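You operate a simulated robot arm through the tools that you are given. There is no shell and no other tool. Be economical: measure what you need, move in short steps, check, and stop when the job is done.

The job below is to be done with a simulated two-armed robot. You get a single attempt, and the scene is never put back.

Task
Set machine A to 500 metres, speed 4, zero it, then start.

It is judged by the outcome, as a careful person would: the job done as asked, and still so three seconds after it is handed in. It fails if anything else is knocked over, pushed out of place, dropped, spilled or broken.

Robot
Two 7-joint arms with fingered hands on one trunk that stands fixed in place. Base frame: the origin is at the foot of the trunk, x ahead of it, y to its left, z up. Lengths are in m, angles in degrees, forces in N, time in s.
The left shoulder is at [0.03, 0.12, 1.263], the right one opposite. With the tool pointing down near the work surface each hand reaches from about 0.1 to 0.66 m from the base axis, measured 20 degrees to its own side. Payload 4 kg a hand.
Tool frame (each hand has its own): the origin (TCP) lies between the finger pads and is the grasp point; the fingertips stand 0.019 m ahead of it; z points along the fingers, y is the line along which they close. The gripper opens to 0.12 m. The gripper's body begins 0.053 m behind the TCP. The gripper is a hand of 3 fingers: y runs from the thumb to the fingers, the wrist lies at [0, 0, -0.219] in the tool frame, and closing takes about 1.5 s.
Orientation is that of the tool frame in the base frame, as a unit quaternion [x, y, z, w]. With the fingers straight down and closing along the base's y, the tool's x points along the base's -x, its y along +y and its z along -z.

Tools
- The arms move only by the tool servo_tool. It takes "left_deltas", "right_deltas" or both (then of equal length, played together; a hand with none holds still); each is a list of rows, each an object of numbers (a shift or turn left out is 0, a gripper value left out holds the last): "tx", "ty", "tz": the shift along the base's x, y, z in m; "wx", "wy", "wz": the turn, a rotation vector about the base's x, y, z in degrees. In form: [{"tx": .., "ty": .., "tz": .., "wx": .., "wy": .., "wz": ..}, ...]. A call has 1 to 20 rows; each row is the pose to reach, as a shift and turn from the pose commanded when the call began. "left_fingers" and "right_fingers" are, for a hand that has rows, the closure, from 0 (fully open) to 1 (shut), set as the call begins (left out, the last holds). Each row takes 0.2 s and may step no farther than 0.05 m and 8.6 degrees from the row before; otherwise, or with a gripper value out of range, the whole call is refused. A pose out of reach is approached as far as the arm can. The call stops where the force on the tool passes 40 N (or 10 N more than at its start, if that is more) or the arm is blocked; 0.2 s more then pass. Each finger travels about 0.072 m/s and halts on what it meets, pressing with about 27 N; the grip force reading is that of the motor and also rises with nothing between the fingers. The clock runs only during rows and for 0.2 s after the last one: add rows that repeat a pose to give the fingers time. The reply holds the time, the measured pose of the TCP, the force on the tool along the base axes, the opening and the grip force, in the units named above and with some noise, with the torque about the TCP (base axes, N m) and any sound that the robot's microphone picked up, and new pictures: "pictures" is both (left out), scene, wrist or none (wrist: the cameras of the hands that moved).
- Cameras (640 x 400 px; columns grow to the right, rows downward): "scene" is now at [0.0621, -0.0034, 1.816]; the picture's right is [-0.04, -1.00, 0.00], its down [-0.71, 0.02, -0.70] and it looks along [0.70, -0.02, -0.71] (base axes); focal length 369 px, centre (320, 200). "left" rides on the left gripper at [-0.066, -0.004, -0.079] in its tool frame; the picture's right is [0.05, -1.00, 0.00], its down [0.76, 0.04, -0.64] and it looks along [0.64, 0.03, 0.77] (tool axes); focal length 251 px, centre (320, 200). "right" rides on the right gripper at [0.066, -0.004, -0.079] in its tool frame; the picture's right is [0.05, 1.00, 0.00], its down [-0.76, 0.04, -0.64] and it looks along [-0.64, 0.04, 0.77] (tool axes); focal length 251 px, centre (320, 200).
- lift_body(by): slides the trunk up (or, below 0, down) by that many m; the arms and the scene camera ride with it, the base frame stays. It gives what a move gives, with no picture.
- set_fingers(finger1, finger2, thumb_bend, hand): sets how far each is bent, from 0 (flat) to 1 (curled in); at 0.3 the hand is open as for a grip, at 0.7 the pads meet at the TCP. One left out holds its place. A second passes; each finger stops where it meets its share of the squeeze, and holds until it gets a number again. A gripper value or a shape takes the hand back. It gives what a move gives, with no picture; readings hold the bend of each and the force on the fingers (four entries, about 0 where the hand has none), thumb and palm.
- preshape(shape, hand): the hand has 3 fingers and takes this shape, open, in about a second: jaw (thumb against the fingers, like two jaws); tri (thumb and two fingers); tip (a fingertip pinch); poke (one finger out to press); point (the index stretched); flat (the hand flat); cup (the hand cupped); fist (a fist). The gripper value then closes the fingers along that shape, each until it touches; the sizes above hold for jaw. It gives what a move gives, with no picture.
- pan_tilt(pan, tilt): turns the head with the scene camera to pan (to the left, within 120 degrees either way) and tilt (down, from -29 to 69), counted from straight ahead of the robot. It gives what a move gives, and a new picture of the scene camera.
- point_at(camera, pixels): for up to 12 pixels [column, row] of the newest picture of that camera ("zoom" is the newest enlarged one), the place [x, y, z] in the base frame of the surface seen there, good to about 0.002 m. It takes no simulated time.
- enlarge(camera, box): a new picture of the part [left, top, right, bottom] of that camera's present view, enlarged. It takes no simulated time.
- hand_in(): hands the job in; it is judged then, once.

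Keep the steps short. Do not move on a guess: measure, check each grasp and each placing, and mend mistakes. In all there are 80 turns and 200 pictures (those below and enlarged ones count). Leave the grippers open and the arms clear of the work at the hand-in unless told otherwise, and finish with a single line.

The tools are called after ">>>" as name(argument=value, ...) on one line, values as JSON. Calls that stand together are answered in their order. servo_tool: Moves the arms, as the interface text tells. Its arguments: {"type":"object","properties":{"left_deltas":{"type":"array","items":{"type":"object","properties":{"tx":{"type":"number"},"ty":{"type":"number"},"tz":{"type":"number"},"wx":{"type":"number"},"wy":{"type":"number"},"wz":{"type":"number"}}}},"left_fingers":{"type":"number"},"right_deltas":{"type":"array","items":{"type":"object","properties":{"tx":{"type":"number"},"ty":{"type":"number"},"tz":{"type":"number"},"wx":{"type":"number"},"wy":{"type":"number"},"wz":{"type":"number"}}}},"right_fingers":{"type":"number"},"pictures":{"type":"string","enum":["both","scene","wrist","none"]}},"required":[]} The other tools are called the same way: lift_body (by) slides the trunk up or down; preshape (shape, hand) gives the hand a shape; set_fingers (finger1, finger2, thumb_bend, hand) moves the fingers one by one; pan_tilt (pan, tilt) turns the head that bears the scene camera; point_at (camera, pixels) gives the place of the surface under pixels of a picture; enlarge (camera, box) takes an enlarged picture of a part of a camera's view; hand_in () hands the job in.

At the start:

```text
clock: 0.0
left_position: [0.3507, 0.1434, 1.5748]
left_orientation: [0.0, 1.0, 0.0, 0.0]
left_ft_force: [0.2, -0.1, -0.5]
left_moment: [0.02, -0.01, -0.03]
left_grip_width: 0.1195
left_grip_force: 0.1
left_shape: jaw
left_bend: [0.3, 0.3, 0.3]
left_finger forces: [0.1, 0.1, 0.0, 0.1, 0.0, 0.0]
right_position: [0.3995, -0.2003, 1.5647]
right_orientation: [0.0, 1.0, 0.0, 0.001]
right_ft_force: [-1.1, 0.6, -0.2]
right_moment: [0.02, -0.02, -0.01]
right_grip_width: 0.1199
right_grip_force: 0.0
right_shape: jaw
right_bend: [0.3, 0.3, 0.3]
right_finger forces: [0.1, 0.0, 0.0, 0.0, 0.1, 0.0]
trunk travel left (down, up): [-0.475, 0.065]
head pan, tilt: [-2.0, 45.2]
```

scene: 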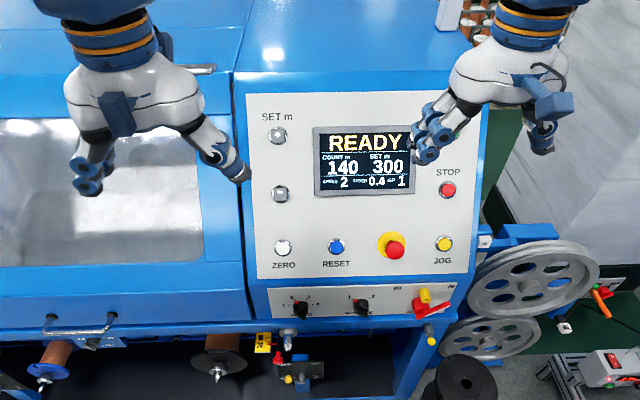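
right: 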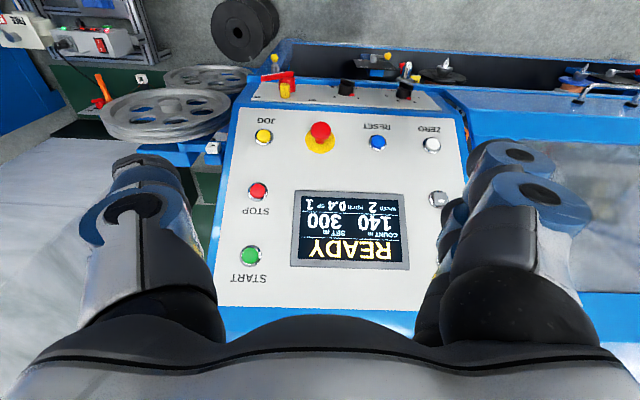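
left: 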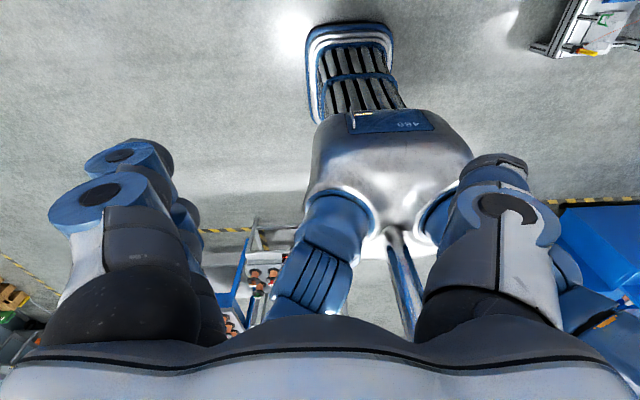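

I see a panel with a display (SET 300, speed 2, count 140). I'll enlarge it to read the labels and find the dials, and check whether there is more than one machine.

>>> enlarge(camera="scene", box=[230, 80, 490, 240])

>>> enlarge(camera="scene", box=[240, 225, 480, 375])

>>> point_at(camera="scene", pixels=[[278, 136], [280, 194], [283, 247], [336, 247], [447, 189], [444, 243], [300, 308], [361, 308], [260, 220], [460, 220], [394, 250]])

```text
2.46 times, centred on (360, 160) of scene
```

zoom: 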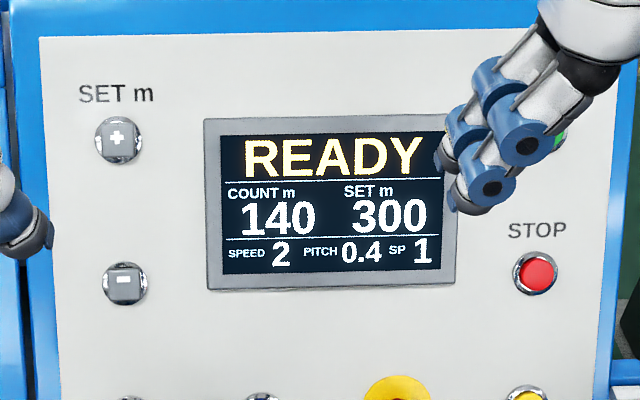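

```text
2.67 times, centred on (360, 300) of scene
```

zoom: 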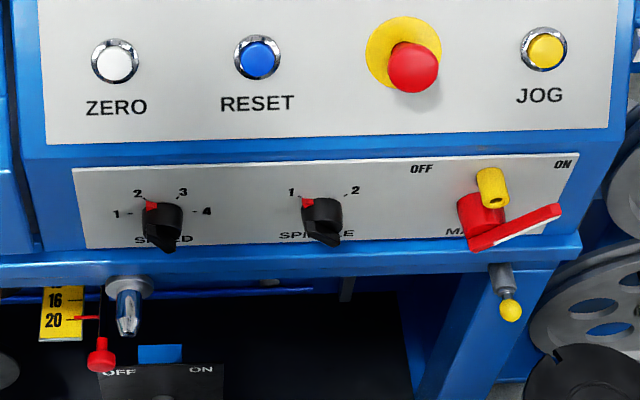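

```text
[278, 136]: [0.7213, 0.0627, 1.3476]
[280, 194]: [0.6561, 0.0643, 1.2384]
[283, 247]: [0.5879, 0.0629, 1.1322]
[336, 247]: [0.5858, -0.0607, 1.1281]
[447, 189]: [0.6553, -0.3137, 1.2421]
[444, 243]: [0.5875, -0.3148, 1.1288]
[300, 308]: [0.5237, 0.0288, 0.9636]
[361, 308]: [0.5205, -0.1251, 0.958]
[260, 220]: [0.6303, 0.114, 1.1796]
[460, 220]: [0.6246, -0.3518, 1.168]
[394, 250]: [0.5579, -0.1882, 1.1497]
```

The panel face is sloped: z from 1.35 down to 1.13 as x goes 0.72 to 0.59. I'll look around for machine labels, notices and the state of the hood before touching anything.

>>> pan_tilt(pan=35, tilt=35)

>>> pan_tilt(pan=-40, tilt=35)

>>> pan_tilt(pan=-2, tilt=15)

>>> pan_tilt(pan=-2, tilt=62)

```text
clock: 1.0
left_position: [0.3504, 0.1435, 1.5752]
left_orientation: [0.0, 1.0, 0.001, 0.001]
left_ft_force: [0.1, 0.2, -0.1]
left_moment: [0.02, 0.01, 0.0]
left_grip_width: 0.1199
left_grip_force: 0.2
left_shape: jaw
left_bend: [0.3, 0.3, 0.3]
left_finger forces: [0.0, 0.0, 0.0, 0.0, 0.1, 0.1]
right_position: [0.4, -0.2016, 1.5636]
right_orientation: [0.0, 1.0, 0.0, 0.0]
right_ft_force: [0.4, -0.5, 0.1]
right_moment: [0.01, 0.02, 0.01]
right_grip_width: 0.1202
right_grip_force: 0.1
right_shape: jaw
right_bend: [0.3, 0.3, 0.3]
right_finger forces: [0.0, 0.1, 0.0, 0.0, 0.0, 0.0]
trunk travel left (down, up): [-0.475, 0.065]
head pan, tilt: [35.0, 35.0]
```

scene: 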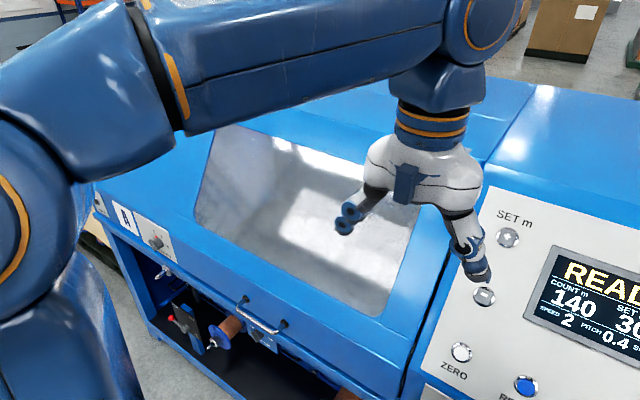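

```text
clock: 2.5
left_position: [0.3501, 0.143, 1.5752]
left_orientation: [0.0, 1.0, 0.0, 0.0]
left_ft_force: [-0.1, -0.4, -0.6]
left_moment: [-0.04, -0.02, 0.01]
left_grip_width: 0.1198
left_grip_force: 0.0
left_shape: jaw
left_bend: [0.3, 0.3, 0.3]
left_finger forces: [0.0, 0.0, 0.0, 0.0, 0.0, 0.0]
right_position: [0.3989, -0.2002, 1.5639]
right_orientation: [-0.001, 1.0, -0.001, 0.0]
right_ft_force: [0.2, -0.5, 0.2]
right_moment: [0.03, -0.02, 0.01]
right_grip_width: 0.1199
right_grip_force: 0.2
right_shape: jaw
right_bend: [0.3, 0.3, 0.3]
right_finger forces: [0.0, 0.0, 0.0, 0.1, 0.1, 0.1]
trunk travel left (down, up): [-0.475, 0.065]
head pan, tilt: [-40.0, 35.0]
```

scene: 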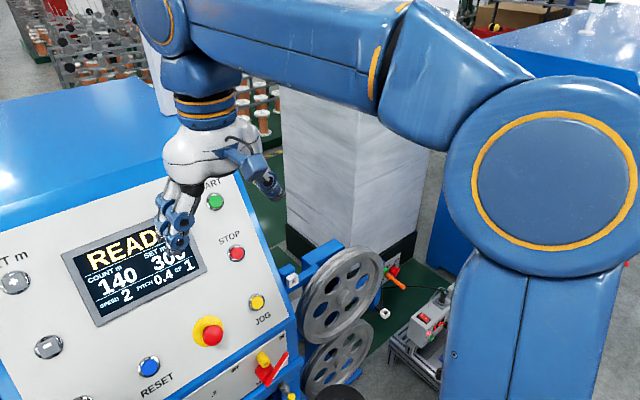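

```text
clock: 3.5
left_position: [0.3512, 0.1431, 1.5761]
left_orientation: [0.0, 1.0, 0.0, 0.0]
left_ft_force: [-0.8, -0.4, 0.6]
left_moment: [0.0, -0.03, 0.02]
left_grip_width: 0.1199
left_grip_force: 0.2
left_shape: jaw
left_bend: [0.3, 0.3, 0.3]
left_finger forces: [0.0, 0.1, 0.0, 0.0, 0.0, 0.0]
right_position: [0.399, -0.2011, 1.5644]
right_orientation: [0.0, 1.0, 0.0, 0.0]
right_ft_force: [0.8, 0.3, -0.5]
right_moment: [-0.02, 0.01, 0.0]
right_grip_width: 0.12
right_grip_force: 0.0
right_shape: jaw
right_bend: [0.3, 0.3, 0.3]
right_finger forces: [0.0, 0.1, 0.0, 0.1, 0.1, 0.0]
trunk travel left (down, up): [-0.475, 0.065]
head pan, tilt: [-2.0, 15.0]
```

scene: 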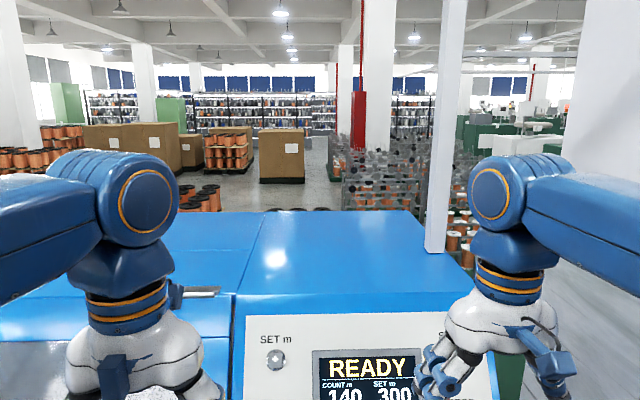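

```text
clock: 4.7
left_position: [0.3498, 0.1434, 1.5752]
left_orientation: [0.0, 1.0, -0.001, 0.0]
left_ft_force: [0.4, 0.4, 0.4]
left_moment: [0.0, 0.0, 0.01]
left_grip_width: 0.12
left_grip_force: 0.0
left_shape: jaw
left_bend: [0.3, 0.3, 0.3]
left_finger forces: [0.0, 0.0, 0.0, 0.0, 0.0, 0.0]
right_position: [0.3991, -0.2007, 1.5643]
right_orientation: [0.0, 1.0, 0.0, 0.0]
right_ft_force: [0.7, 0.0, 1.0]
right_moment: [0.0, 0.01, -0.03]
right_grip_width: 0.1199
right_grip_force: 0.2
right_shape: jaw
right_bend: [0.3, 0.3, 0.3]
right_finger forces: [0.1, 0.0, 0.0, 0.0, 0.0, 0.0]
trunk travel left (down, up): [-0.475, 0.065]
head pan, tilt: [-2.0, 62.0]
```

scene: 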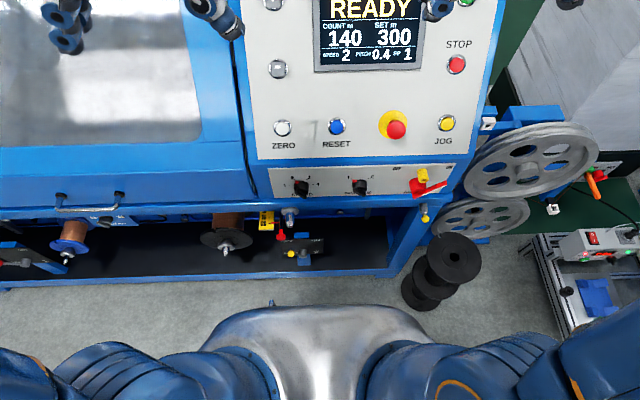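

This is machine A (label "A" at the left), hood closed, main ON, READY. I'll shape the left hand to poke and back it off while tilting it to face the panel (normal tilt is about 58 degrees from straight down).

>>> preshape(hand="left", shape="poke")

>>> servo_tool(left_deltas=[{"tx": -0.02, "wy": -8.3}, {"tx": -0.04, "wy": -16.6}, {"tx": -0.05, "wy": -24.9}, {"tx": -0.05, "wy": -33.2}, {"tx": -0.05, "wy": -41.5}, {"tx": -0.05, "wy": -49.8}, {"tx": -0.05, "wy": -58.1}], right_deltas=[{"tx": -0.02, "ty": -0.02}, {"tx": -0.04, "ty": -0.05}, {"tx": -0.06, "ty": -0.08}, {"tx": -0.08, "ty": -0.1}, {"tx": -0.1, "ty": -0.12}, {"tx": -0.1, "ty": -0.12}, {"tx": -0.1, "ty": -0.12}], pictures="wrist")

>>> pan_tilt(pan=-2, tilt=40)

```text
clock: 5.6
left_position: [0.3505, 0.1433, 1.575]
left_orientation: [0.0, 1.0, 0.0, -0.001]
left_ft_force: [-1.2, -0.1, 0.1]
left_moment: [0.01, 0.04, -0.01]
left_grip_width: 0.0
left_grip_force: 0.1
left_shape: poke
left_bend: [0.29, 0.29, 0.33]
left_finger forces: [0.0, 0.0, 0.0, 0.0, 0.1, 0.0]
right_position: [0.3996, -0.2006, 1.5646]
right_orientation: [0.0, 1.0, 0.0, 0.0]
right_ft_force: [0.3, 0.2, -0.4]
right_moment: [0.01, -0.02, -0.01]
right_grip_width: 0.1197
right_grip_force: 0.0
right_shape: jaw
right_bend: [0.3, 0.3, 0.3]
right_finger forces: [0.1, 0.1, 0.1, 0.0, 0.0, 0.0]
trunk travel left (down, up): [-0.475, 0.065]
head pan, tilt: [-2.0, 62.0]
```

```text
clock: 7.2
left_position: [0.2984, 0.1419, 1.5765]
left_orientation: [0.0, 0.873, 0.001, 0.488]
left_ft_force: [-0.6, -0.1, 0.1]
left_moment: [0.02, -0.01, 0.0]
left_grip_width: 0.0003
left_grip_force: 0.1
left_shape: poke
left_bend: [0.29, 0.29, 0.33]
left_finger forces: [0.0, 0.1, 0.1, 0.1, 0.1, 0.0]
right_position: [0.2974, -0.3216, 1.5649]
right_orientation: [0.001, 1.0, -0.001, 0.001]
right_ft_force: [0.9, 0.0, 0.1]
right_moment: [0.02, -0.02, 0.03]
right_grip_width: 0.1198
right_grip_force: 0.0
right_shape: jaw
right_bend: [0.3, 0.3, 0.3]
right_finger forces: [0.0, 0.1, 0.1, 0.1, 0.1, 0.1]
trunk travel left (down, up): [-0.475, 0.065]
head pan, tilt: [-2.0, 62.0]
```

right: 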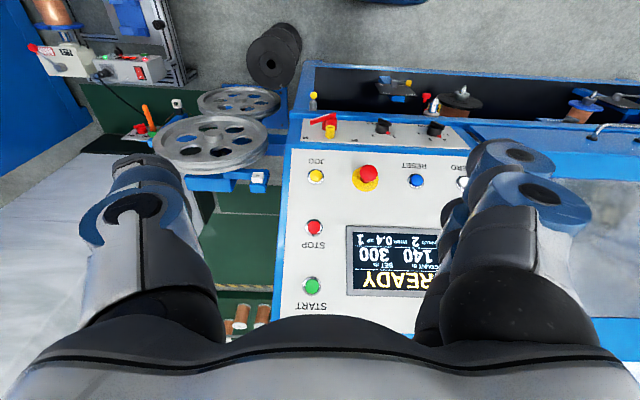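
left: 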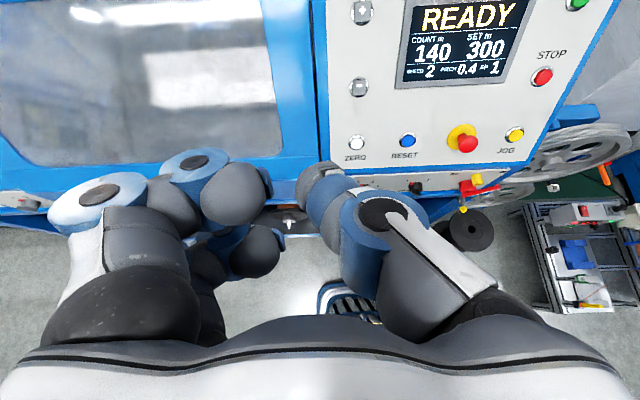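

```text
clock: 8.1
left_position: [0.3009, 0.1439, 1.5753]
left_orientation: [0.0, 0.875, 0.0, 0.485]
left_ft_force: [-0.2, 0.9, -1.3]
left_moment: [0.02, 0.01, 0.02]
left_grip_width: 0.0001
left_grip_force: 0.2
left_shape: poke
left_bend: [0.29, 0.29, 0.33]
left_finger forces: [0.1, 0.0, 0.1, 0.0, 0.0, 0.1]
right_position: [0.299, -0.3186, 1.5646]
right_orientation: [-0.001, 1.0, 0.0, -0.001]
right_ft_force: [-0.5, 0.3, -0.1]
right_moment: [-0.03, -0.01, -0.04]
right_grip_width: 0.12
right_grip_force: 0.0
right_shape: jaw
right_bend: [0.3, 0.3, 0.3]
right_finger forces: [0.0, 0.0, 0.0, 0.0, 0.0, 0.0]
trunk travel left (down, up): [-0.475, 0.065]
head pan, tilt: [-2.0, 40.0]
```

scene: 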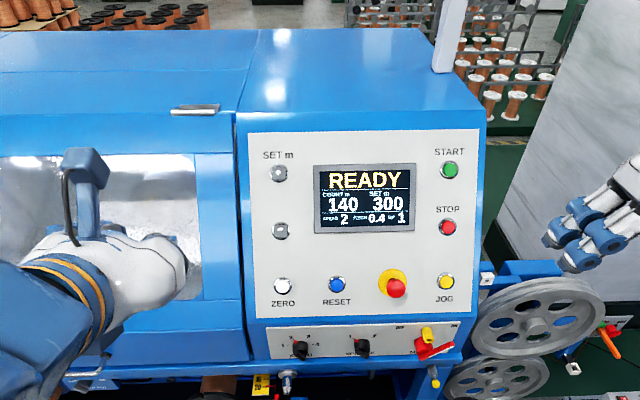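

The wrist view has the poking digit's tip near (320,175), about at the TCP axis. I'll enlarge and measure.

>>> enlarge(camera="left", box=[180, 120, 420, 270])

>>> point_at(camera="left", pixels=[[310, 175], [325, 168], [306, 188], [250, 195], [225, 195], [262, 250], [320, 195]])

>>> point_at(camera="scene", pixels=[[278, 173], [280, 231], [281, 286], [450, 169], [285, 192], [285, 210], [300, 268], [435, 192], [337, 284]])

```text
2.67 times, centred on (300, 195) of left
```

zoom: 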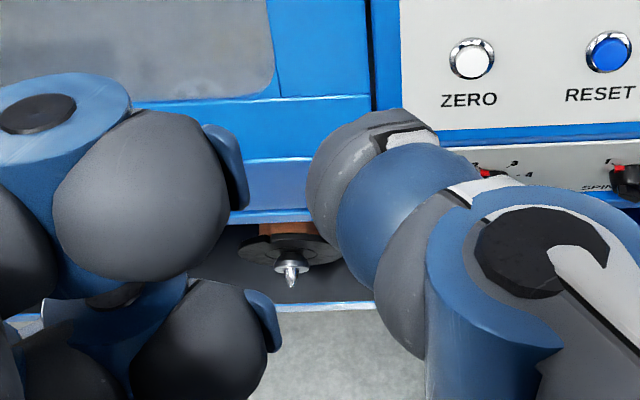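

```text
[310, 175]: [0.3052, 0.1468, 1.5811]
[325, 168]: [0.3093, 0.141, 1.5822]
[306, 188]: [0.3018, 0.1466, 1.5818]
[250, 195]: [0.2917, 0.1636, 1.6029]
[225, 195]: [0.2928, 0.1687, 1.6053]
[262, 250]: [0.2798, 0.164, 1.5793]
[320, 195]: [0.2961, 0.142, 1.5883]
```

```text
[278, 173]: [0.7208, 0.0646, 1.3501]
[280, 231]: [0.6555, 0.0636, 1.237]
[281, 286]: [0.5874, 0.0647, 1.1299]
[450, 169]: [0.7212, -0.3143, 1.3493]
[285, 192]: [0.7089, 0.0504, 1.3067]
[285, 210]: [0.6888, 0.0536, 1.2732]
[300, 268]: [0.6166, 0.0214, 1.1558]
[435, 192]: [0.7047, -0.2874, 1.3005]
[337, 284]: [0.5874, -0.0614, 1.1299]
```

The tip sits on the TCP axis, slightly ahead; other fingers are ~2 cm behind. Buttons stand 12 mm proud. Next: move to 6 cm off the "+" button [0.721, 0.065, 1.350] along the panel normal.

>>> servo_tool(left_deltas=[{"tx": 0.037, "ty": -0.008, "tz": -0.0194}, {"tx": 0.074, "ty": -0.016, "tz": -0.0388}, {"tx": 0.111, "ty": -0.024, "tz": -0.0582}, {"tx": 0.148, "ty": -0.032, "tz": -0.0776}, {"tx": 0.185, "ty": -0.04, "tz": -0.097}, {"tx": 0.222, "ty": -0.048, "tz": -0.1164}, {"tx": 0.259, "ty": -0.056, "tz": -0.1358}, {"tx": 0.296, "ty": -0.064, "tz": -0.1552}, {"tx": 0.333, "ty": -0.072, "tz": -0.1746}, {"tx": 0.369, "ty": -0.079, "tz": -0.194}, {"tx": 0.369, "ty": -0.079, "tz": -0.194}])

```text
clock: 10.4
left_position: [0.6681, 0.0633, 1.3815]
left_orientation: [0.0, 0.874, 0.0, 0.486]
left_ft_force: [0.6, 0.3, -0.3]
left_moment: [-0.01, -0.03, -0.02]
left_grip_width: 0.0
left_grip_force: 0.0
left_shape: poke
left_bend: [0.29, 0.29, 0.33]
left_finger forces: [0.0, 0.0, 0.0, 0.0, 0.1, 0.1]
right_position: [0.2985, -0.3185, 1.565]
right_orientation: [0.0, 1.0, 0.0, 0.0]
right_ft_force: [-0.6, -0.6, -0.2]
right_moment: [0.0, -0.01, -0.01]
right_grip_width: 0.1198
right_grip_force: 0.1
right_shape: jaw
right_bend: [0.3, 0.3, 0.3]
right_finger forces: [0.0, 0.0, 0.0, 0.0, 0.0, 0.0]
trunk travel left (down, up): [-0.475, 0.065]
head pan, tilt: [-2.0, 40.0]
```

scene: 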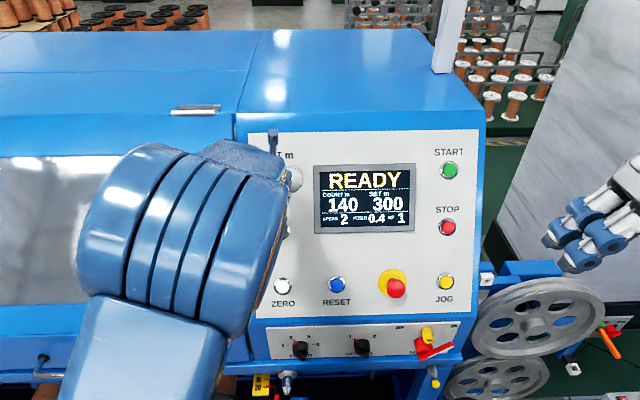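
left: 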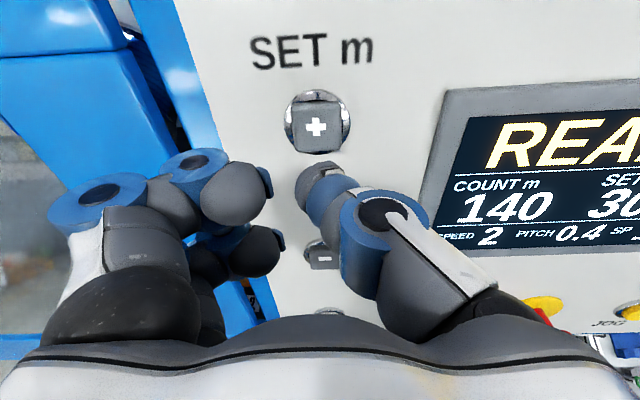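

The tip lines up with "+" (318,127). I'll press along the normal in small steps, then back off and read the display.

>>> servo_tool(left_deltas=[{"tx": 0.017, "tz": -0.0105}, {"tx": 0.0255, "tz": -0.0158}, {"tx": 0.0306, "tz": -0.0189}, {"tx": 0.034, "tz": -0.021}, {"tx": 0.0366, "tz": -0.0226}])

```text
clock: 11.7
left_position: [0.7053, 0.0638, 1.3596]
left_orientation: [0.0, 0.873, 0.0, 0.487]
left_ft_force: [-0.6, 0.2, 0.6]
left_moment: [0.01, 0.01, 0.0]
left_grip_width: 0.0
left_grip_force: 0.0
left_shape: poke
left_bend: [0.29, 0.29, 0.33]
left_finger forces: [0.0, 0.0, 0.1, 0.0, 0.4, 0.0]
right_position: [0.2981, -0.3198, 1.5655]
right_orientation: [0.0, 1.0, 0.001, 0.0]
right_ft_force: [-0.3, -0.2, 0.3]
right_moment: [0.02, 0.0, -0.01]
right_grip_width: 0.1199
right_grip_force: 0.0
right_shape: jaw
right_bend: [0.3, 0.3, 0.3]
right_finger forces: [0.0, 0.0, 0.1, 0.0, 0.0, 0.1]
trunk travel left (down, up): [-0.475, 0.065]
head pan, tilt: [-2.0, 40.0]
heard: click
```

scene: 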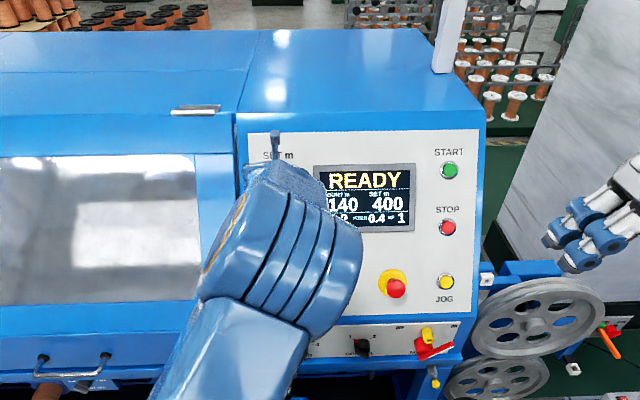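
left: 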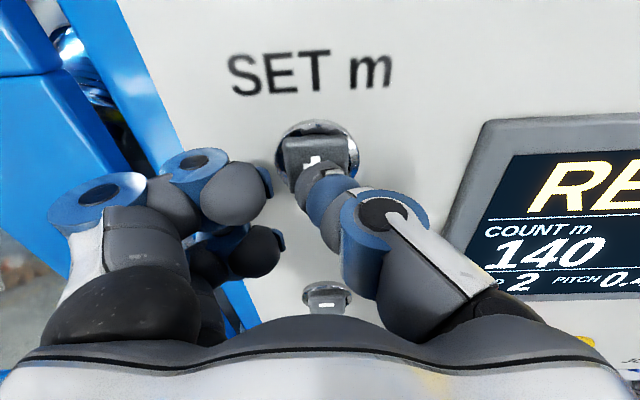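

One click took SET from 300 to 400. I'll release 2 cm and press once more the same way.

>>> servo_tool(left_deltas=[{"tx": -0.009, "tz": 0.0055}, {"tx": -0.017, "tz": 0.0105}, {"tx": -0.017, "tz": 0.0105}], pictures="scene")

>>> servo_tool(left_deltas=[{"tx": 0.009, "tz": -0.0055}, {"tx": 0.0145, "tz": -0.0089}, {"tx": 0.017, "tz": -0.0105}], pictures="scene")

>>> servo_tool(left_deltas=[{"tx": -0.017, "tz": 0.0105}, {"tx": -0.034, "tz": 0.021}, {"tx": -0.051, "tz": 0.0315}], pictures="scene")

```text
clock: 12.4
left_position: [0.6905, 0.0637, 1.3697]
left_orientation: [0.0, 0.875, 0.0, 0.484]
left_ft_force: [0.3, 0.5, -0.1]
left_moment: [0.01, -0.01, 0.01]
left_grip_width: 0.0
left_grip_force: 0.0
left_shape: poke
left_bend: [0.29, 0.29, 0.33]
left_finger forces: [0.0, 0.0, 0.0, 0.0, 0.0, 0.0]
right_position: [0.3008, -0.322, 1.5646]
right_orientation: [0.0, 1.0, 0.0, 0.0]
right_ft_force: [-0.4, 0.2, -0.2]
right_moment: [-0.02, 0.03, 0.04]
right_grip_width: 0.12
right_grip_force: 0.1
right_shape: jaw
right_bend: [0.3, 0.3, 0.3]
right_finger forces: [0.0, 0.1, 0.1, 0.1, 0.0, 0.0]
trunk travel left (down, up): [-0.475, 0.065]
head pan, tilt: [-2.0, 40.0]
```

scene: 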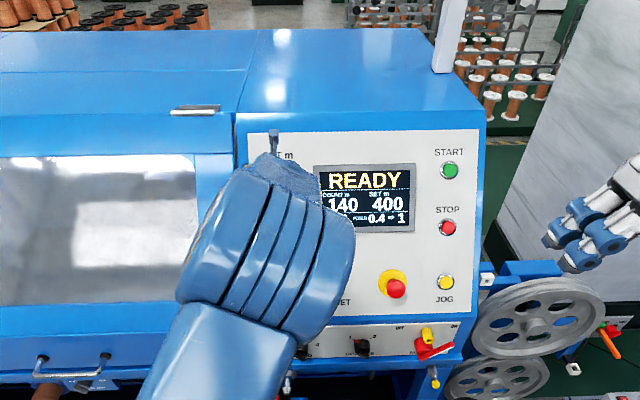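

```text
clock: 13.2
left_position: [0.7049, 0.0634, 1.3579]
left_orientation: [0.0, 0.873, 0.0, 0.487]
left_ft_force: [-1.3, -1.6, 1.2]
left_moment: [0.0, 0.01, 0.01]
left_grip_width: 0.0
left_grip_force: 0.1
left_shape: poke
left_bend: [0.29, 0.29, 0.33]
left_finger forces: [0.0, 0.0, 0.0, 0.0, 0.9, 0.1]
right_position: [0.2989, -0.3203, 1.5643]
right_orientation: [0.001, 1.0, -0.001, 0.0]
right_ft_force: [-0.5, 0.0, -0.5]
right_moment: [0.02, 0.0, -0.03]
right_grip_width: 0.1197
right_grip_force: 0.1
right_shape: jaw
right_bend: [0.3, 0.3, 0.3]
right_finger forces: [0.0, 0.0, 0.0, 0.0, 0.0, 0.1]
trunk travel left (down, up): [-0.475, 0.065]
head pan, tilt: [-2.0, 40.0]
heard: click
```

scene: 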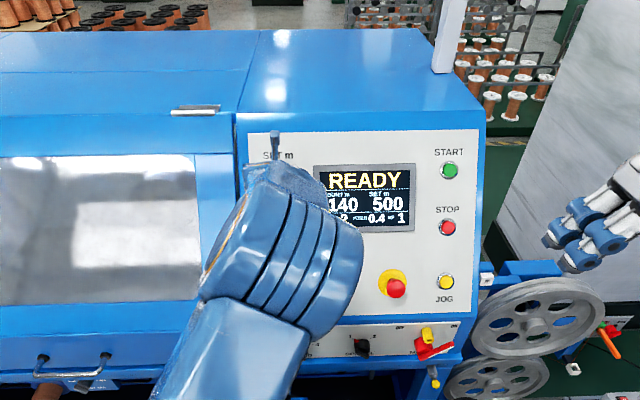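

```text
clock: 14.1
left_position: [0.6549, 0.0646, 1.3917]
left_orientation: [0.001, 0.874, -0.001, 0.485]
left_ft_force: [-0.4, 0.0, 0.6]
left_moment: [0.0, 0.01, 0.04]
left_grip_width: 0.0
left_grip_force: 0.0
left_shape: poke
left_bend: [0.29, 0.29, 0.33]
left_finger forces: [0.0, 0.0, 0.0, 0.0, 0.0, 0.1]
right_position: [0.2983, -0.3197, 1.5638]
right_orientation: [0.0, 1.0, 0.0, 0.0]
right_ft_force: [0.3, -0.5, -0.5]
right_moment: [0.01, -0.02, 0.01]
right_grip_width: 0.1199
right_grip_force: 0.0
right_shape: jaw
right_bend: [0.3, 0.3, 0.3]
right_finger forces: [0.0, 0.0, 0.0, 0.0, 0.1, 0.1]
trunk travel left (down, up): [-0.475, 0.065]
head pan, tilt: [-2.0, 40.0]
```

scene: 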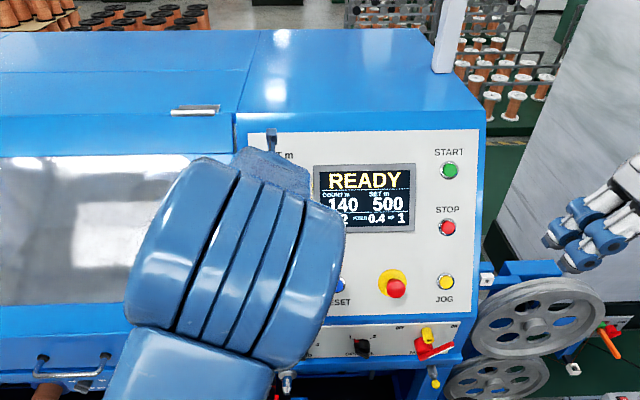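

SET reads 500. Next is the speed knob. I'll retreat the hand and return it to jaw shape, then study the knob.

>>> servo_tool(left_deltas=[{"tx": -0.04, "ty": 0.01, "tz": 0.01}, {"tx": -0.08, "ty": 0.025, "tz": 0.015}, {"tx": -0.12, "ty": 0.04, "tz": 0.015}, {"tx": -0.16, "ty": 0.055, "tz": 0.01}, {"tx": -0.2, "ty": 0.075, "tz": 0.0}, {"tx": -0.24, "ty": 0.09, "tz": -0.01}, {"tx": -0.26, "ty": 0.1, "tz": -0.03}, {"tx": -0.26, "ty": 0.1, "tz": -0.03}], pictures="wrist")

>>> preshape(hand="left", shape="jaw")

>>> pan_tilt(pan=-2, tilt=55)

>>> enlarge(camera="scene", box=[260, 195, 388, 275])

```text
clock: 15.8
left_position: [0.4546, 0.1608, 1.3812]
left_orientation: [0.0, 0.874, 0.0, 0.486]
left_ft_force: [0.0, -0.1, -0.2]
left_moment: [-0.02, 0.01, 0.02]
left_grip_width: 0.0
left_grip_force: 0.2
left_shape: poke
left_bend: [0.29, 0.29, 0.33]
left_finger forces: [0.0, 0.0, 0.0, 0.0, 0.1, 0.0]
left hand out of reach, approached as far as the arm can: row 6, 7, 8
right_position: [0.2989, -0.3205, 1.565]
right_orientation: [-0.001, 1.0, 0.0, 0.0]
right_ft_force: [-0.6, -0.6, -0.1]
right_moment: [-0.01, 0.01, 0.0]
right_grip_width: 0.1198
right_grip_force: 0.0
right_shape: jaw
right_bend: [0.3, 0.3, 0.3]
right_finger forces: [0.0, 0.0, 0.1, 0.0, 0.0, 0.0]
trunk travel left (down, up): [-0.475, 0.065]
head pan, tilt: [-2.0, 40.0]
```

left: 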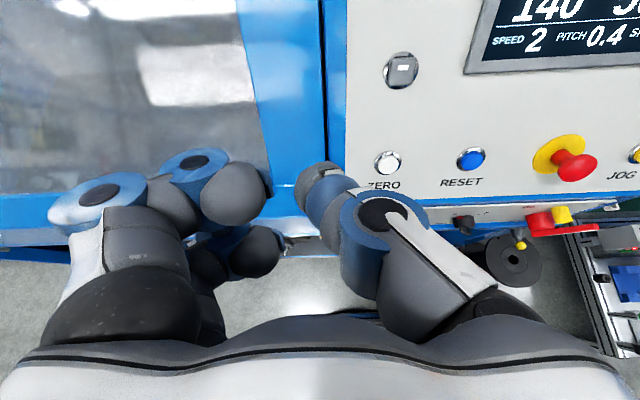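

```text
clock: 16.8
left_position: [0.4549, 0.1615, 1.3804]
left_orientation: [0.0, 0.875, 0.0, 0.485]
left_ft_force: [-0.5, -1.0, -0.2]
left_moment: [-0.01, 0.0, 0.02]
left_grip_width: 0.1199
left_grip_force: 0.0
left_shape: jaw
left_bend: [0.3, 0.3, 0.3]
left_finger forces: [0.1, 0.0, 0.1, 0.0, 0.0, 0.1]
right_position: [0.2995, -0.3192, 1.5656]
right_orientation: [0.0, 1.0, 0.0, 0.0]
right_ft_force: [1.2, 0.1, -0.2]
right_moment: [0.02, 0.01, 0.02]
right_grip_width: 0.1198
right_grip_force: 0.1
right_shape: jaw
right_bend: [0.3, 0.3, 0.3]
right_finger forces: [0.1, 0.1, 0.0, 0.0, 0.0, 0.0]
trunk travel left (down, up): [-0.475, 0.065]
head pan, tilt: [-2.0, 40.0]
```

```text
clock: 17.5
left_position: [0.4552, 0.1616, 1.3809]
left_orientation: [0.0, 0.875, 0.0, 0.484]
left_ft_force: [0.0, -0.5, 0.1]
left_moment: [-0.02, 0.01, -0.01]
left_grip_width: 0.1199
left_grip_force: 0.2
left_shape: jaw
left_bend: [0.3, 0.3, 0.3]
left_finger forces: [0.0, 0.0, 0.0, 0.1, 0.1, 0.1]
right_position: [0.2989, -0.3181, 1.5647]
right_orientation: [-0.001, 1.0, -0.001, -0.001]
right_ft_force: [-0.1, -0.5, 0.4]
right_moment: [0.01, 0.01, 0.0]
right_grip_width: 0.12
right_grip_force: 0.1
right_shape: jaw
right_bend: [0.3, 0.3, 0.3]
right_finger forces: [0.1, 0.1, 0.0, 0.0, 0.0, 0.1]
trunk travel left (down, up): [-0.475, 0.065]
head pan, tilt: [-2.0, 55.0]
```

scene: 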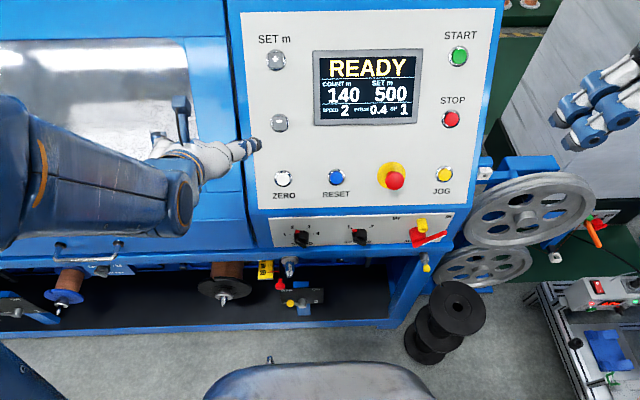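

```text
5.00 times, centred on (324, 235) of scene
```

zoom: 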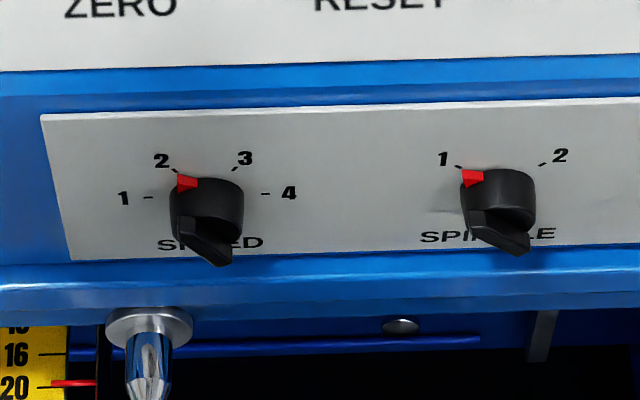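

The ticks look 60 degrees apart (1 at left, 4 at right), so 2→4 is about 120 degrees clockwise. I'll measure the knob, its bar and the panel plane.

>>> point_at(camera="zoom", pixels=[[149, 197], [266, 194], [176, 172], [235, 170], [300, 130], [300, 230], [100, 150], [187, 180], [215, 185], [235, 190], [195, 220], [222, 258]])

>>> point_at(camera="zoom", pixels=[[180, 230], [205, 245], [222, 250], [230, 262], [178, 205], [240, 220], [225, 205], [205, 205], [180, 212], [210, 258], [228, 240]])

>>> enlarge(camera="scene", box=[282, 220, 330, 250])

```text
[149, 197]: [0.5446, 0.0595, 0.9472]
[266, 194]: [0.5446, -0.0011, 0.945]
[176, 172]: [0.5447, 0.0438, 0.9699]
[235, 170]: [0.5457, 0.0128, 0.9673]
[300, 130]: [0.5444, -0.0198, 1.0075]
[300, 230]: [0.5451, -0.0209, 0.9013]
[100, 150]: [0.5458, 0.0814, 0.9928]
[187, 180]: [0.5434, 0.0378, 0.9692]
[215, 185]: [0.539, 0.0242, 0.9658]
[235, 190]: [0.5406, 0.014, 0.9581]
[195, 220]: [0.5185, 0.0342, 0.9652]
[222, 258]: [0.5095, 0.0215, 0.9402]
```

```text
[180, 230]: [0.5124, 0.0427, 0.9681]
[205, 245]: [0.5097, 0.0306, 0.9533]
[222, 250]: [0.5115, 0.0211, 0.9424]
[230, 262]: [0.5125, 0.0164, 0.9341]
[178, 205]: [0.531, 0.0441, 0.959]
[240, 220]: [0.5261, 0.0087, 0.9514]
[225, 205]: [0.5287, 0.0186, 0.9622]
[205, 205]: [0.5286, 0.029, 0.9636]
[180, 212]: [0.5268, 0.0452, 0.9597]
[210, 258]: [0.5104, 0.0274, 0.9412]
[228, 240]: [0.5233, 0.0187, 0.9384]
```

```text
13.33 times, centred on (306, 235) of scene
```

zoom: 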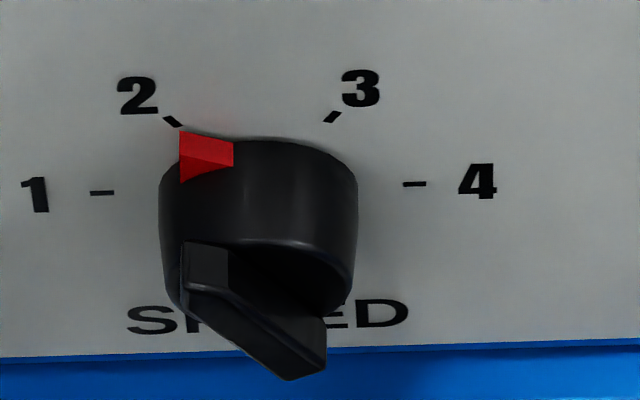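

The lower panel is vertical at x=0.545; knob axis at about (y 0.029, z 0.945), bar front at x≈0.511, bar tilted ~30 degrees left of up. The direct descent would fold the arm too close to the shoulder, so I'll go out to the left, down, then across. First I'll measure the hood and its handle for clearance and raise the trunk.

>>> point_at(camera="scene", pixels=[[90, 258], [58, 246], [120, 243], [100, 220], [60, 290], [225, 290], [290, 265], [40, 60], [220, 230], [340, 262], [265, 268], [289, 272]])

>>> lift_body(by=0.06)

```text
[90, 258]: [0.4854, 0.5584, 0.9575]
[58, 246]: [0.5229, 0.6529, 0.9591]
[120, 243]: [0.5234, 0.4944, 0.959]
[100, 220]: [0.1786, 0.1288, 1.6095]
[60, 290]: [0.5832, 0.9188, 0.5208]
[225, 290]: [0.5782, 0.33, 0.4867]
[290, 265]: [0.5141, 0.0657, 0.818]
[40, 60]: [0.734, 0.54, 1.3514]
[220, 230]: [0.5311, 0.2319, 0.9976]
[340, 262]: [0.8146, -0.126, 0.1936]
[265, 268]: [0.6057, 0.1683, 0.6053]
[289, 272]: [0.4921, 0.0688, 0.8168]
```

```text
clock: 18.5
left_position: [0.4543, 0.1612, 1.4421]
left_orientation: [0.0, 0.875, 0.0, 0.485]
left_ft_force: [-0.3, 0.6, 0.3]
left_moment: [0.0, 0.03, 0.0]
left_grip_width: 0.1198
left_grip_force: 0.0
left_shape: jaw
left_bend: [0.3, 0.3, 0.3]
left_finger forces: [0.0, 0.1, 0.1, 0.1, 0.0, 0.0]
right_position: [0.2987, -0.3189, 1.6252]
right_orientation: [0.0, 1.0, 0.0, 0.0]
right_ft_force: [0.5, 0.0, -0.2]
right_moment: [-0.02, 0.04, 0.01]
right_grip_width: 0.1199
right_grip_force: 0.0
right_shape: jaw
right_bend: [0.3, 0.3, 0.3]
right_finger forces: [0.0, 0.0, 0.1, 0.1, 0.0, 0.1]
trunk travel left (down, up): [-0.535, 0.005]
head pan, tilt: [-2.0, 55.0]
```

Clear: handle reaches x≈0.485 at y 0.49–0.65, z 0.96. I'll move the left hand sideways to y≈0.42 first, then check.

>>> servo_tool(left_deltas=[{"ty": 0.04}, {"ty": 0.08}, {"ty": 0.12}, {"ty": 0.16}, {"ty": 0.2}, {"ty": 0.24}, {"ty": 0.26}, {"ty": 0.26}], pictures="none")

```text
clock: 20.3
left_position: [0.4535, 0.4211, 1.4416]
left_orientation: [0.0, 0.874, 0.0, 0.485]
left_ft_force: [0.2, 0.1, -0.2]
left_moment: [0.04, 0.04, -0.02]
left_grip_width: 0.1198
left_grip_force: 0.0
left_shape: jaw
left_bend: [0.3, 0.3, 0.3]
left_finger forces: [0.0, 0.0, 0.1, 0.1, 0.1, 0.1]
right_position: [0.2982, -0.3207, 1.6246]
right_orientation: [0.0, 1.0, 0.0, -0.001]
right_ft_force: [0.0, -1.0, 0.3]
right_moment: [-0.04, -0.03, -0.01]
right_grip_width: 0.1199
right_grip_force: 0.0
right_shape: jaw
right_bend: [0.3, 0.3, 0.3]
right_finger forces: [0.0, 0.0, 0.0, 0.1, 0.1, 0.1]
trunk travel left (down, up): [-0.535, 0.005]
head pan, tilt: [-2.0, 55.0]
```

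Now descend to z≈0.945 at x≈0.40 while levelling the hand to horizontal.

>>> servo_tool(left_deltas=[{"tx": -0.01, "tz": -0.045, "wy": -2.9}, {"tx": -0.02, "tz": -0.09, "wy": -5.8}, {"tx": -0.03, "tz": -0.135, "wy": -8.7}, {"tx": -0.04, "tz": -0.18, "wy": -11.6}, {"tx": -0.05, "tz": -0.225, "wy": -14.5}, {"tx": -0.053, "tz": -0.27, "wy": -17.4}, {"tx": -0.053, "tz": -0.315, "wy": -20.3}, {"tx": -0.053, "tz": -0.36, "wy": -23.2}, {"tx": -0.053, "tz": -0.405, "wy": -26.1}, {"tx": -0.053, "tz": -0.45, "wy": -29}, {"tx": -0.053, "tz": -0.496, "wy": -32}, {"tx": -0.053, "tz": -0.496, "wy": -32}])

```text
clock: 22.9
left_position: [0.4027, 0.4202, 0.943]
left_orientation: [0.0, 0.707, -0.001, 0.708]
left_ft_force: [0.1, -0.5, 0.0]
left_moment: [0.01, 0.04, 0.0]
left_grip_width: 0.1196
left_grip_force: 0.0
left_shape: jaw
left_bend: [0.3, 0.3, 0.3]
left_finger forces: [0.0, 0.0, 0.1, 0.0, 0.0, 0.0]
right_position: [0.2993, -0.3192, 1.6252]
right_orientation: [0.0, 1.0, 0.0, 0.0]
right_ft_force: [-0.2, 0.2, 0.0]
right_moment: [-0.03, -0.03, 0.01]
right_grip_width: 0.12
right_grip_force: 0.1
right_shape: jaw
right_bend: [0.3, 0.3, 0.3]
right_finger forces: [0.1, 0.0, 0.0, 0.0, 0.0, 0.0]
trunk travel left (down, up): [-0.535, 0.005]
head pan, tilt: [-2.0, 55.0]
```

scene: 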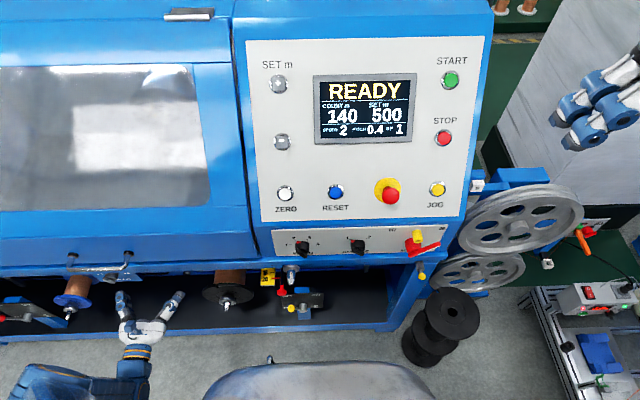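
left: 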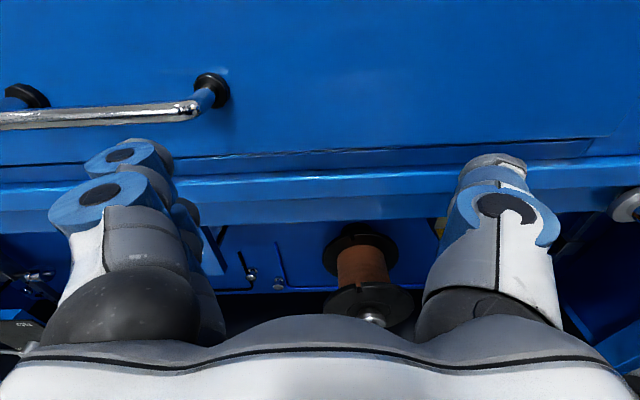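

Arrived level. Now slide right to y≈0.029 in front of the knob while rolling −30 degrees, staying at x≈0.40.

>>> servo_tool(left_deltas=[{"ty": -0.045, "wx": -3.5}, {"ty": -0.09, "wx": -7}, {"ty": -0.135, "wx": -10.5}, {"ty": -0.18, "wx": -14}, {"ty": -0.225, "wx": -17.5}, {"ty": -0.27, "wx": -21}, {"ty": -0.315, "wx": -24.5}, {"ty": -0.36, "wx": -28}, {"ty": -0.391, "wx": -30}, {"ty": -0.391, "wx": -30}])

```text
clock: 25.1
left_position: [0.4151, 0.1129, 0.9789]
left_orientation: [-0.183, 0.683, -0.184, 0.683]
left_ft_force: [-0.1, 0.2, 0.2]
left_moment: [0.04, 0.04, 0.02]
left_grip_width: 0.1199
left_grip_force: 0.0
left_shape: jaw
left_bend: [0.3, 0.3, 0.3]
left_finger forces: [0.0, 0.1, 0.0, 0.1, 0.0, 0.1]
left hand out of reach, approached as far as the arm can: row 6, 7, 8, 9, 10
right_position: [0.3003, -0.3199, 1.6253]
right_orientation: [0.0, 1.0, 0.0, 0.0]
right_ft_force: [-0.5, 0.0, 0.0]
right_moment: [0.05, -0.01, 0.0]
right_grip_width: 0.1199
right_grip_force: 0.1
right_shape: jaw
right_bend: [0.3, 0.3, 0.3]
right_finger forces: [0.0, 0.0, 0.0, 0.1, 0.1, 0.1]
trunk travel left (down, up): [-0.535, 0.005]
head pan, tilt: [-2.0, 55.0]
```

scene: 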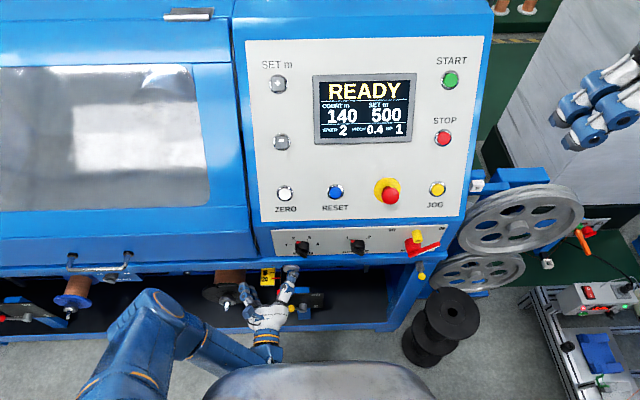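
left: 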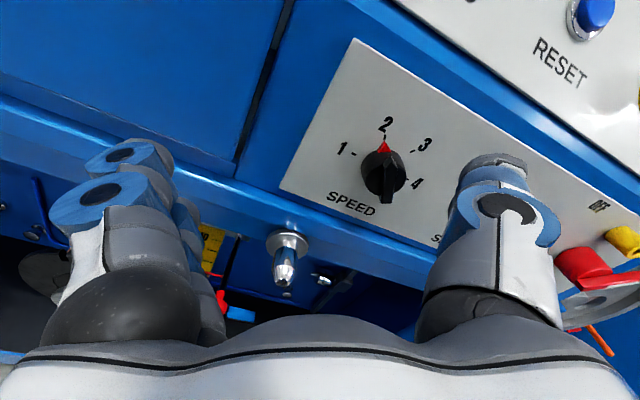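

Folding limit near the trunk again; further forward it fits. The bar looks vertical in the wrist view, so the −30 roll is right. Moving to (0.455, 0.029, 0.945).

>>> servo_tool(left_deltas=[{"tx": 0.02, "ty": -0.028, "tz": -0.01}, {"tx": 0.04, "ty": -0.056, "tz": -0.022}, {"tx": 0.04, "ty": -0.084, "tz": -0.034}, {"tx": 0.04, "ty": -0.084, "tz": -0.034}], pictures="wrist")

```text
clock: 26.1
left_position: [0.4576, 0.0785, 1.0064]
left_orientation: [-0.183, 0.683, -0.181, 0.683]
left_ft_force: [-0.5, 0.2, 0.5]
left_moment: [-0.03, 0.0, -0.02]
left_grip_width: 0.12
left_grip_force: 0.0
left_shape: jaw
left_bend: [0.3, 0.3, 0.3]
left_finger forces: [0.0, 0.1, 0.0, 0.0, 0.1, 0.1]
left hand out of reach, approached as far as the arm can: row 1, 2, 3, 4
right_position: [0.3017, -0.3224, 1.6254]
right_orientation: [0.0, 1.0, 0.001, -0.002]
right_ft_force: [0.6, 0.3, 0.1]
right_moment: [0.04, 0.05, 0.0]
right_grip_width: 0.12
right_grip_force: 0.1
right_shape: jaw
right_bend: [0.3, 0.3, 0.3]
right_finger forces: [0.0, 0.1, 0.1, 0.1, 0.0, 0.1]
trunk travel left (down, up): [-0.535, 0.005]
head pan, tilt: [-2.0, 55.0]
```

left: 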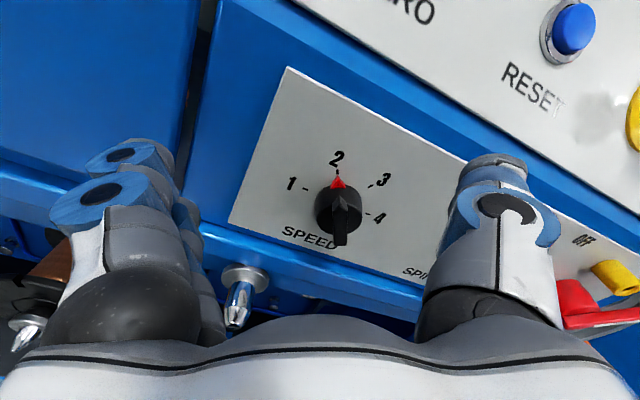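

The arm settles high, so some joint limit is in play with this roll. I'll test whether roll 0 reaches (0.47, 0.029, 0.945).

>>> servo_tool(left_deltas=[{"wx": 7.5}, {"tx": 0.003, "ty": -0.01, "tz": -0.01, "wx": 15}, {"tx": 0.006, "ty": -0.02, "tz": -0.02, "wx": 22.5}, {"tx": 0.01, "ty": -0.03, "tz": -0.03, "wx": 30}, {"tx": 0.012, "ty": -0.05, "tz": -0.05, "wx": 30}, {"tx": 0.012, "ty": -0.05, "tz": -0.062, "wx": 30}, {"tx": 0.012, "ty": -0.05, "tz": -0.062, "wx": 30}], pictures="wrist")

```text
clock: 27.7
left_position: [0.4741, 0.0578, 0.9966]
left_orientation: [0.0, 0.707, 0.0, 0.708]
left_ft_force: [0.4, -0.4, -0.1]
left_moment: [0.0, 0.0, 0.02]
left_grip_width: 0.1199
left_grip_force: 0.1
left_shape: jaw
left_bend: [0.3, 0.3, 0.3]
left_finger forces: [0.1, 0.0, 0.0, 0.0, 0.0, 0.1]
left hand out of reach, approached as far as the arm can: row 3, 4, 5, 6, 7
right_position: [0.2992, -0.3183, 1.6256]
right_orientation: [-0.001, 1.0, 0.0, 0.0]
right_ft_force: [0.0, 0.1, 0.9]
right_moment: [-0.02, -0.01, 0.01]
right_grip_width: 0.1198
right_grip_force: 0.1
right_shape: jaw
right_bend: [0.3, 0.3, 0.3]
right_finger forces: [0.0, 0.1, 0.0, 0.0, 0.0, 0.1]
trunk travel left (down, up): [-0.535, 0.005]
head pan, tilt: [-2.0, 55.0]
```

left: 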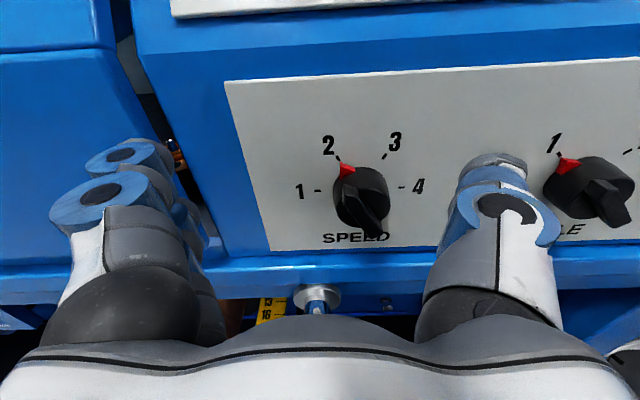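

Roll isn't the limiter; it's the wrist bend with the shoulder so high. Lowering the trunk would put the forearm level with the knob. I'll retreat the left hand left and up, then look right to check that the right arm has room to come down.

>>> servo_tool(left_deltas=[{"tx": -0.02, "ty": 0.045}, {"tx": -0.04, "ty": 0.09}, {"tx": -0.06, "ty": 0.135}, {"tx": -0.07, "ty": 0.18}, {"tx": -0.07, "ty": 0.225}, {"tx": -0.07, "ty": 0.27}, {"tx": -0.07, "ty": 0.3}, {"tx": -0.07, "ty": 0.3, "tz": 0.04, "wy": 4}, {"tx": -0.07, "ty": 0.3, "tz": 0.085, "wy": 8}, {"tx": -0.07, "ty": 0.3, "tz": 0.13, "wy": 12}, {"tx": -0.07, "ty": 0.3, "tz": 0.175, "wy": 16}, {"tx": -0.07, "ty": 0.3, "tz": 0.22, "wy": 20}, {"tx": -0.06, "ty": 0.3, "tz": 0.265, "wy": 20}, {"tx": -0.05, "ty": 0.3, "tz": 0.31, "wy": 20}, {"tx": -0.04, "ty": 0.3, "tz": 0.355, "wy": 20}, {"tx": -0.04, "ty": 0.3, "tz": 0.4, "wy": 20}, {"tx": -0.04, "ty": 0.3, "tz": 0.445, "wy": 20}], pictures="none")

>>> pan_tilt(pan=-45, tilt=50)

>>> point_at(camera="scene", pixels=[[200, 100], [400, 60], [520, 100], [560, 250], [480, 300], [330, 330], [250, 300], [420, 330], [350, 200], [300, 250], [200, 300]])

```text
clock: 31.3
left_position: [0.435, 0.3518, 1.4405]
left_orientation: [0.0, 0.819, 0.0, 0.574]
left_ft_force: [-0.3, -0.2, -0.3]
left_moment: [0.04, -0.01, 0.0]
left_grip_width: 0.1201
left_grip_force: 0.1
left_shape: jaw
left_bend: [0.3, 0.3, 0.3]
left_finger forces: [0.0, 0.0, 0.1, 0.1, 0.0, 0.0]
right_position: [0.2974, -0.3224, 1.6242]
right_orientation: [-0.001, 1.0, 0.002, 0.0]
right_ft_force: [-0.2, -0.2, -0.1]
right_moment: [0.02, 0.0, -0.01]
right_grip_width: 0.1199
right_grip_force: 0.1
right_shape: jaw
right_bend: [0.3, 0.3, 0.3]
right_finger forces: [0.0, 0.0, 0.1, 0.0, 0.0, 0.0]
trunk travel left (down, up): [-0.535, 0.005]
head pan, tilt: [-2.0, 55.0]
```

```text
clock: 32.4
left_position: [0.4358, 0.3533, 1.4387]
left_orientation: [0.0, 0.819, -0.001, 0.574]
left_ft_force: [0.3, -0.3, 0.1]
left_moment: [-0.02, 0.0, -0.01]
left_grip_width: 0.1199
left_grip_force: 0.0
left_shape: jaw
left_bend: [0.3, 0.3, 0.3]
left_finger forces: [0.0, 0.0, 0.0, 0.0, 0.0, 0.0]
right_position: [0.298, -0.3213, 1.6253]
right_orientation: [-0.001, 1.0, 0.0, 0.0]
right_ft_force: [0.5, -0.3, -0.5]
right_moment: [-0.01, 0.0, -0.04]
right_grip_width: 0.12
right_grip_force: 0.2
right_shape: jaw
right_bend: [0.3, 0.3, 0.3]
right_finger forces: [0.1, 0.0, 0.1, 0.2, 0.0, 0.1]
trunk travel left (down, up): [-0.535, 0.005]
head pan, tilt: [-45.0, 50.0]
```

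scene: 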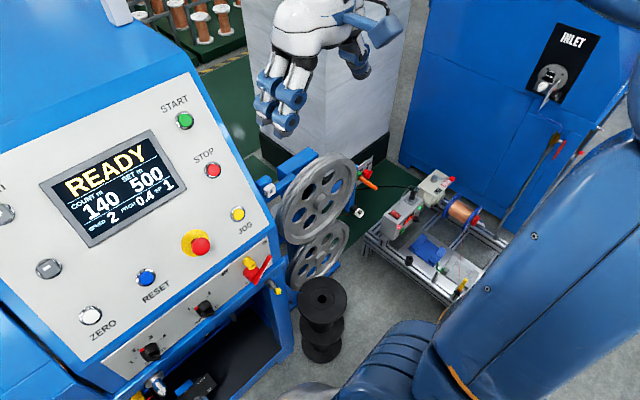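

```text
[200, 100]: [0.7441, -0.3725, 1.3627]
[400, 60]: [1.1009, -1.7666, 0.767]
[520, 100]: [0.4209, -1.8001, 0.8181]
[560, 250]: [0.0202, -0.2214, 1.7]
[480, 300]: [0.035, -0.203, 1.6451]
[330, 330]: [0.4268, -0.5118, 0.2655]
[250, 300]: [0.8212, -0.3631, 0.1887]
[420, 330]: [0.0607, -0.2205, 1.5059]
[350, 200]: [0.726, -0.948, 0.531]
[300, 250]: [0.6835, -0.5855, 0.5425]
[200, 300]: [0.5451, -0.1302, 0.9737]
```

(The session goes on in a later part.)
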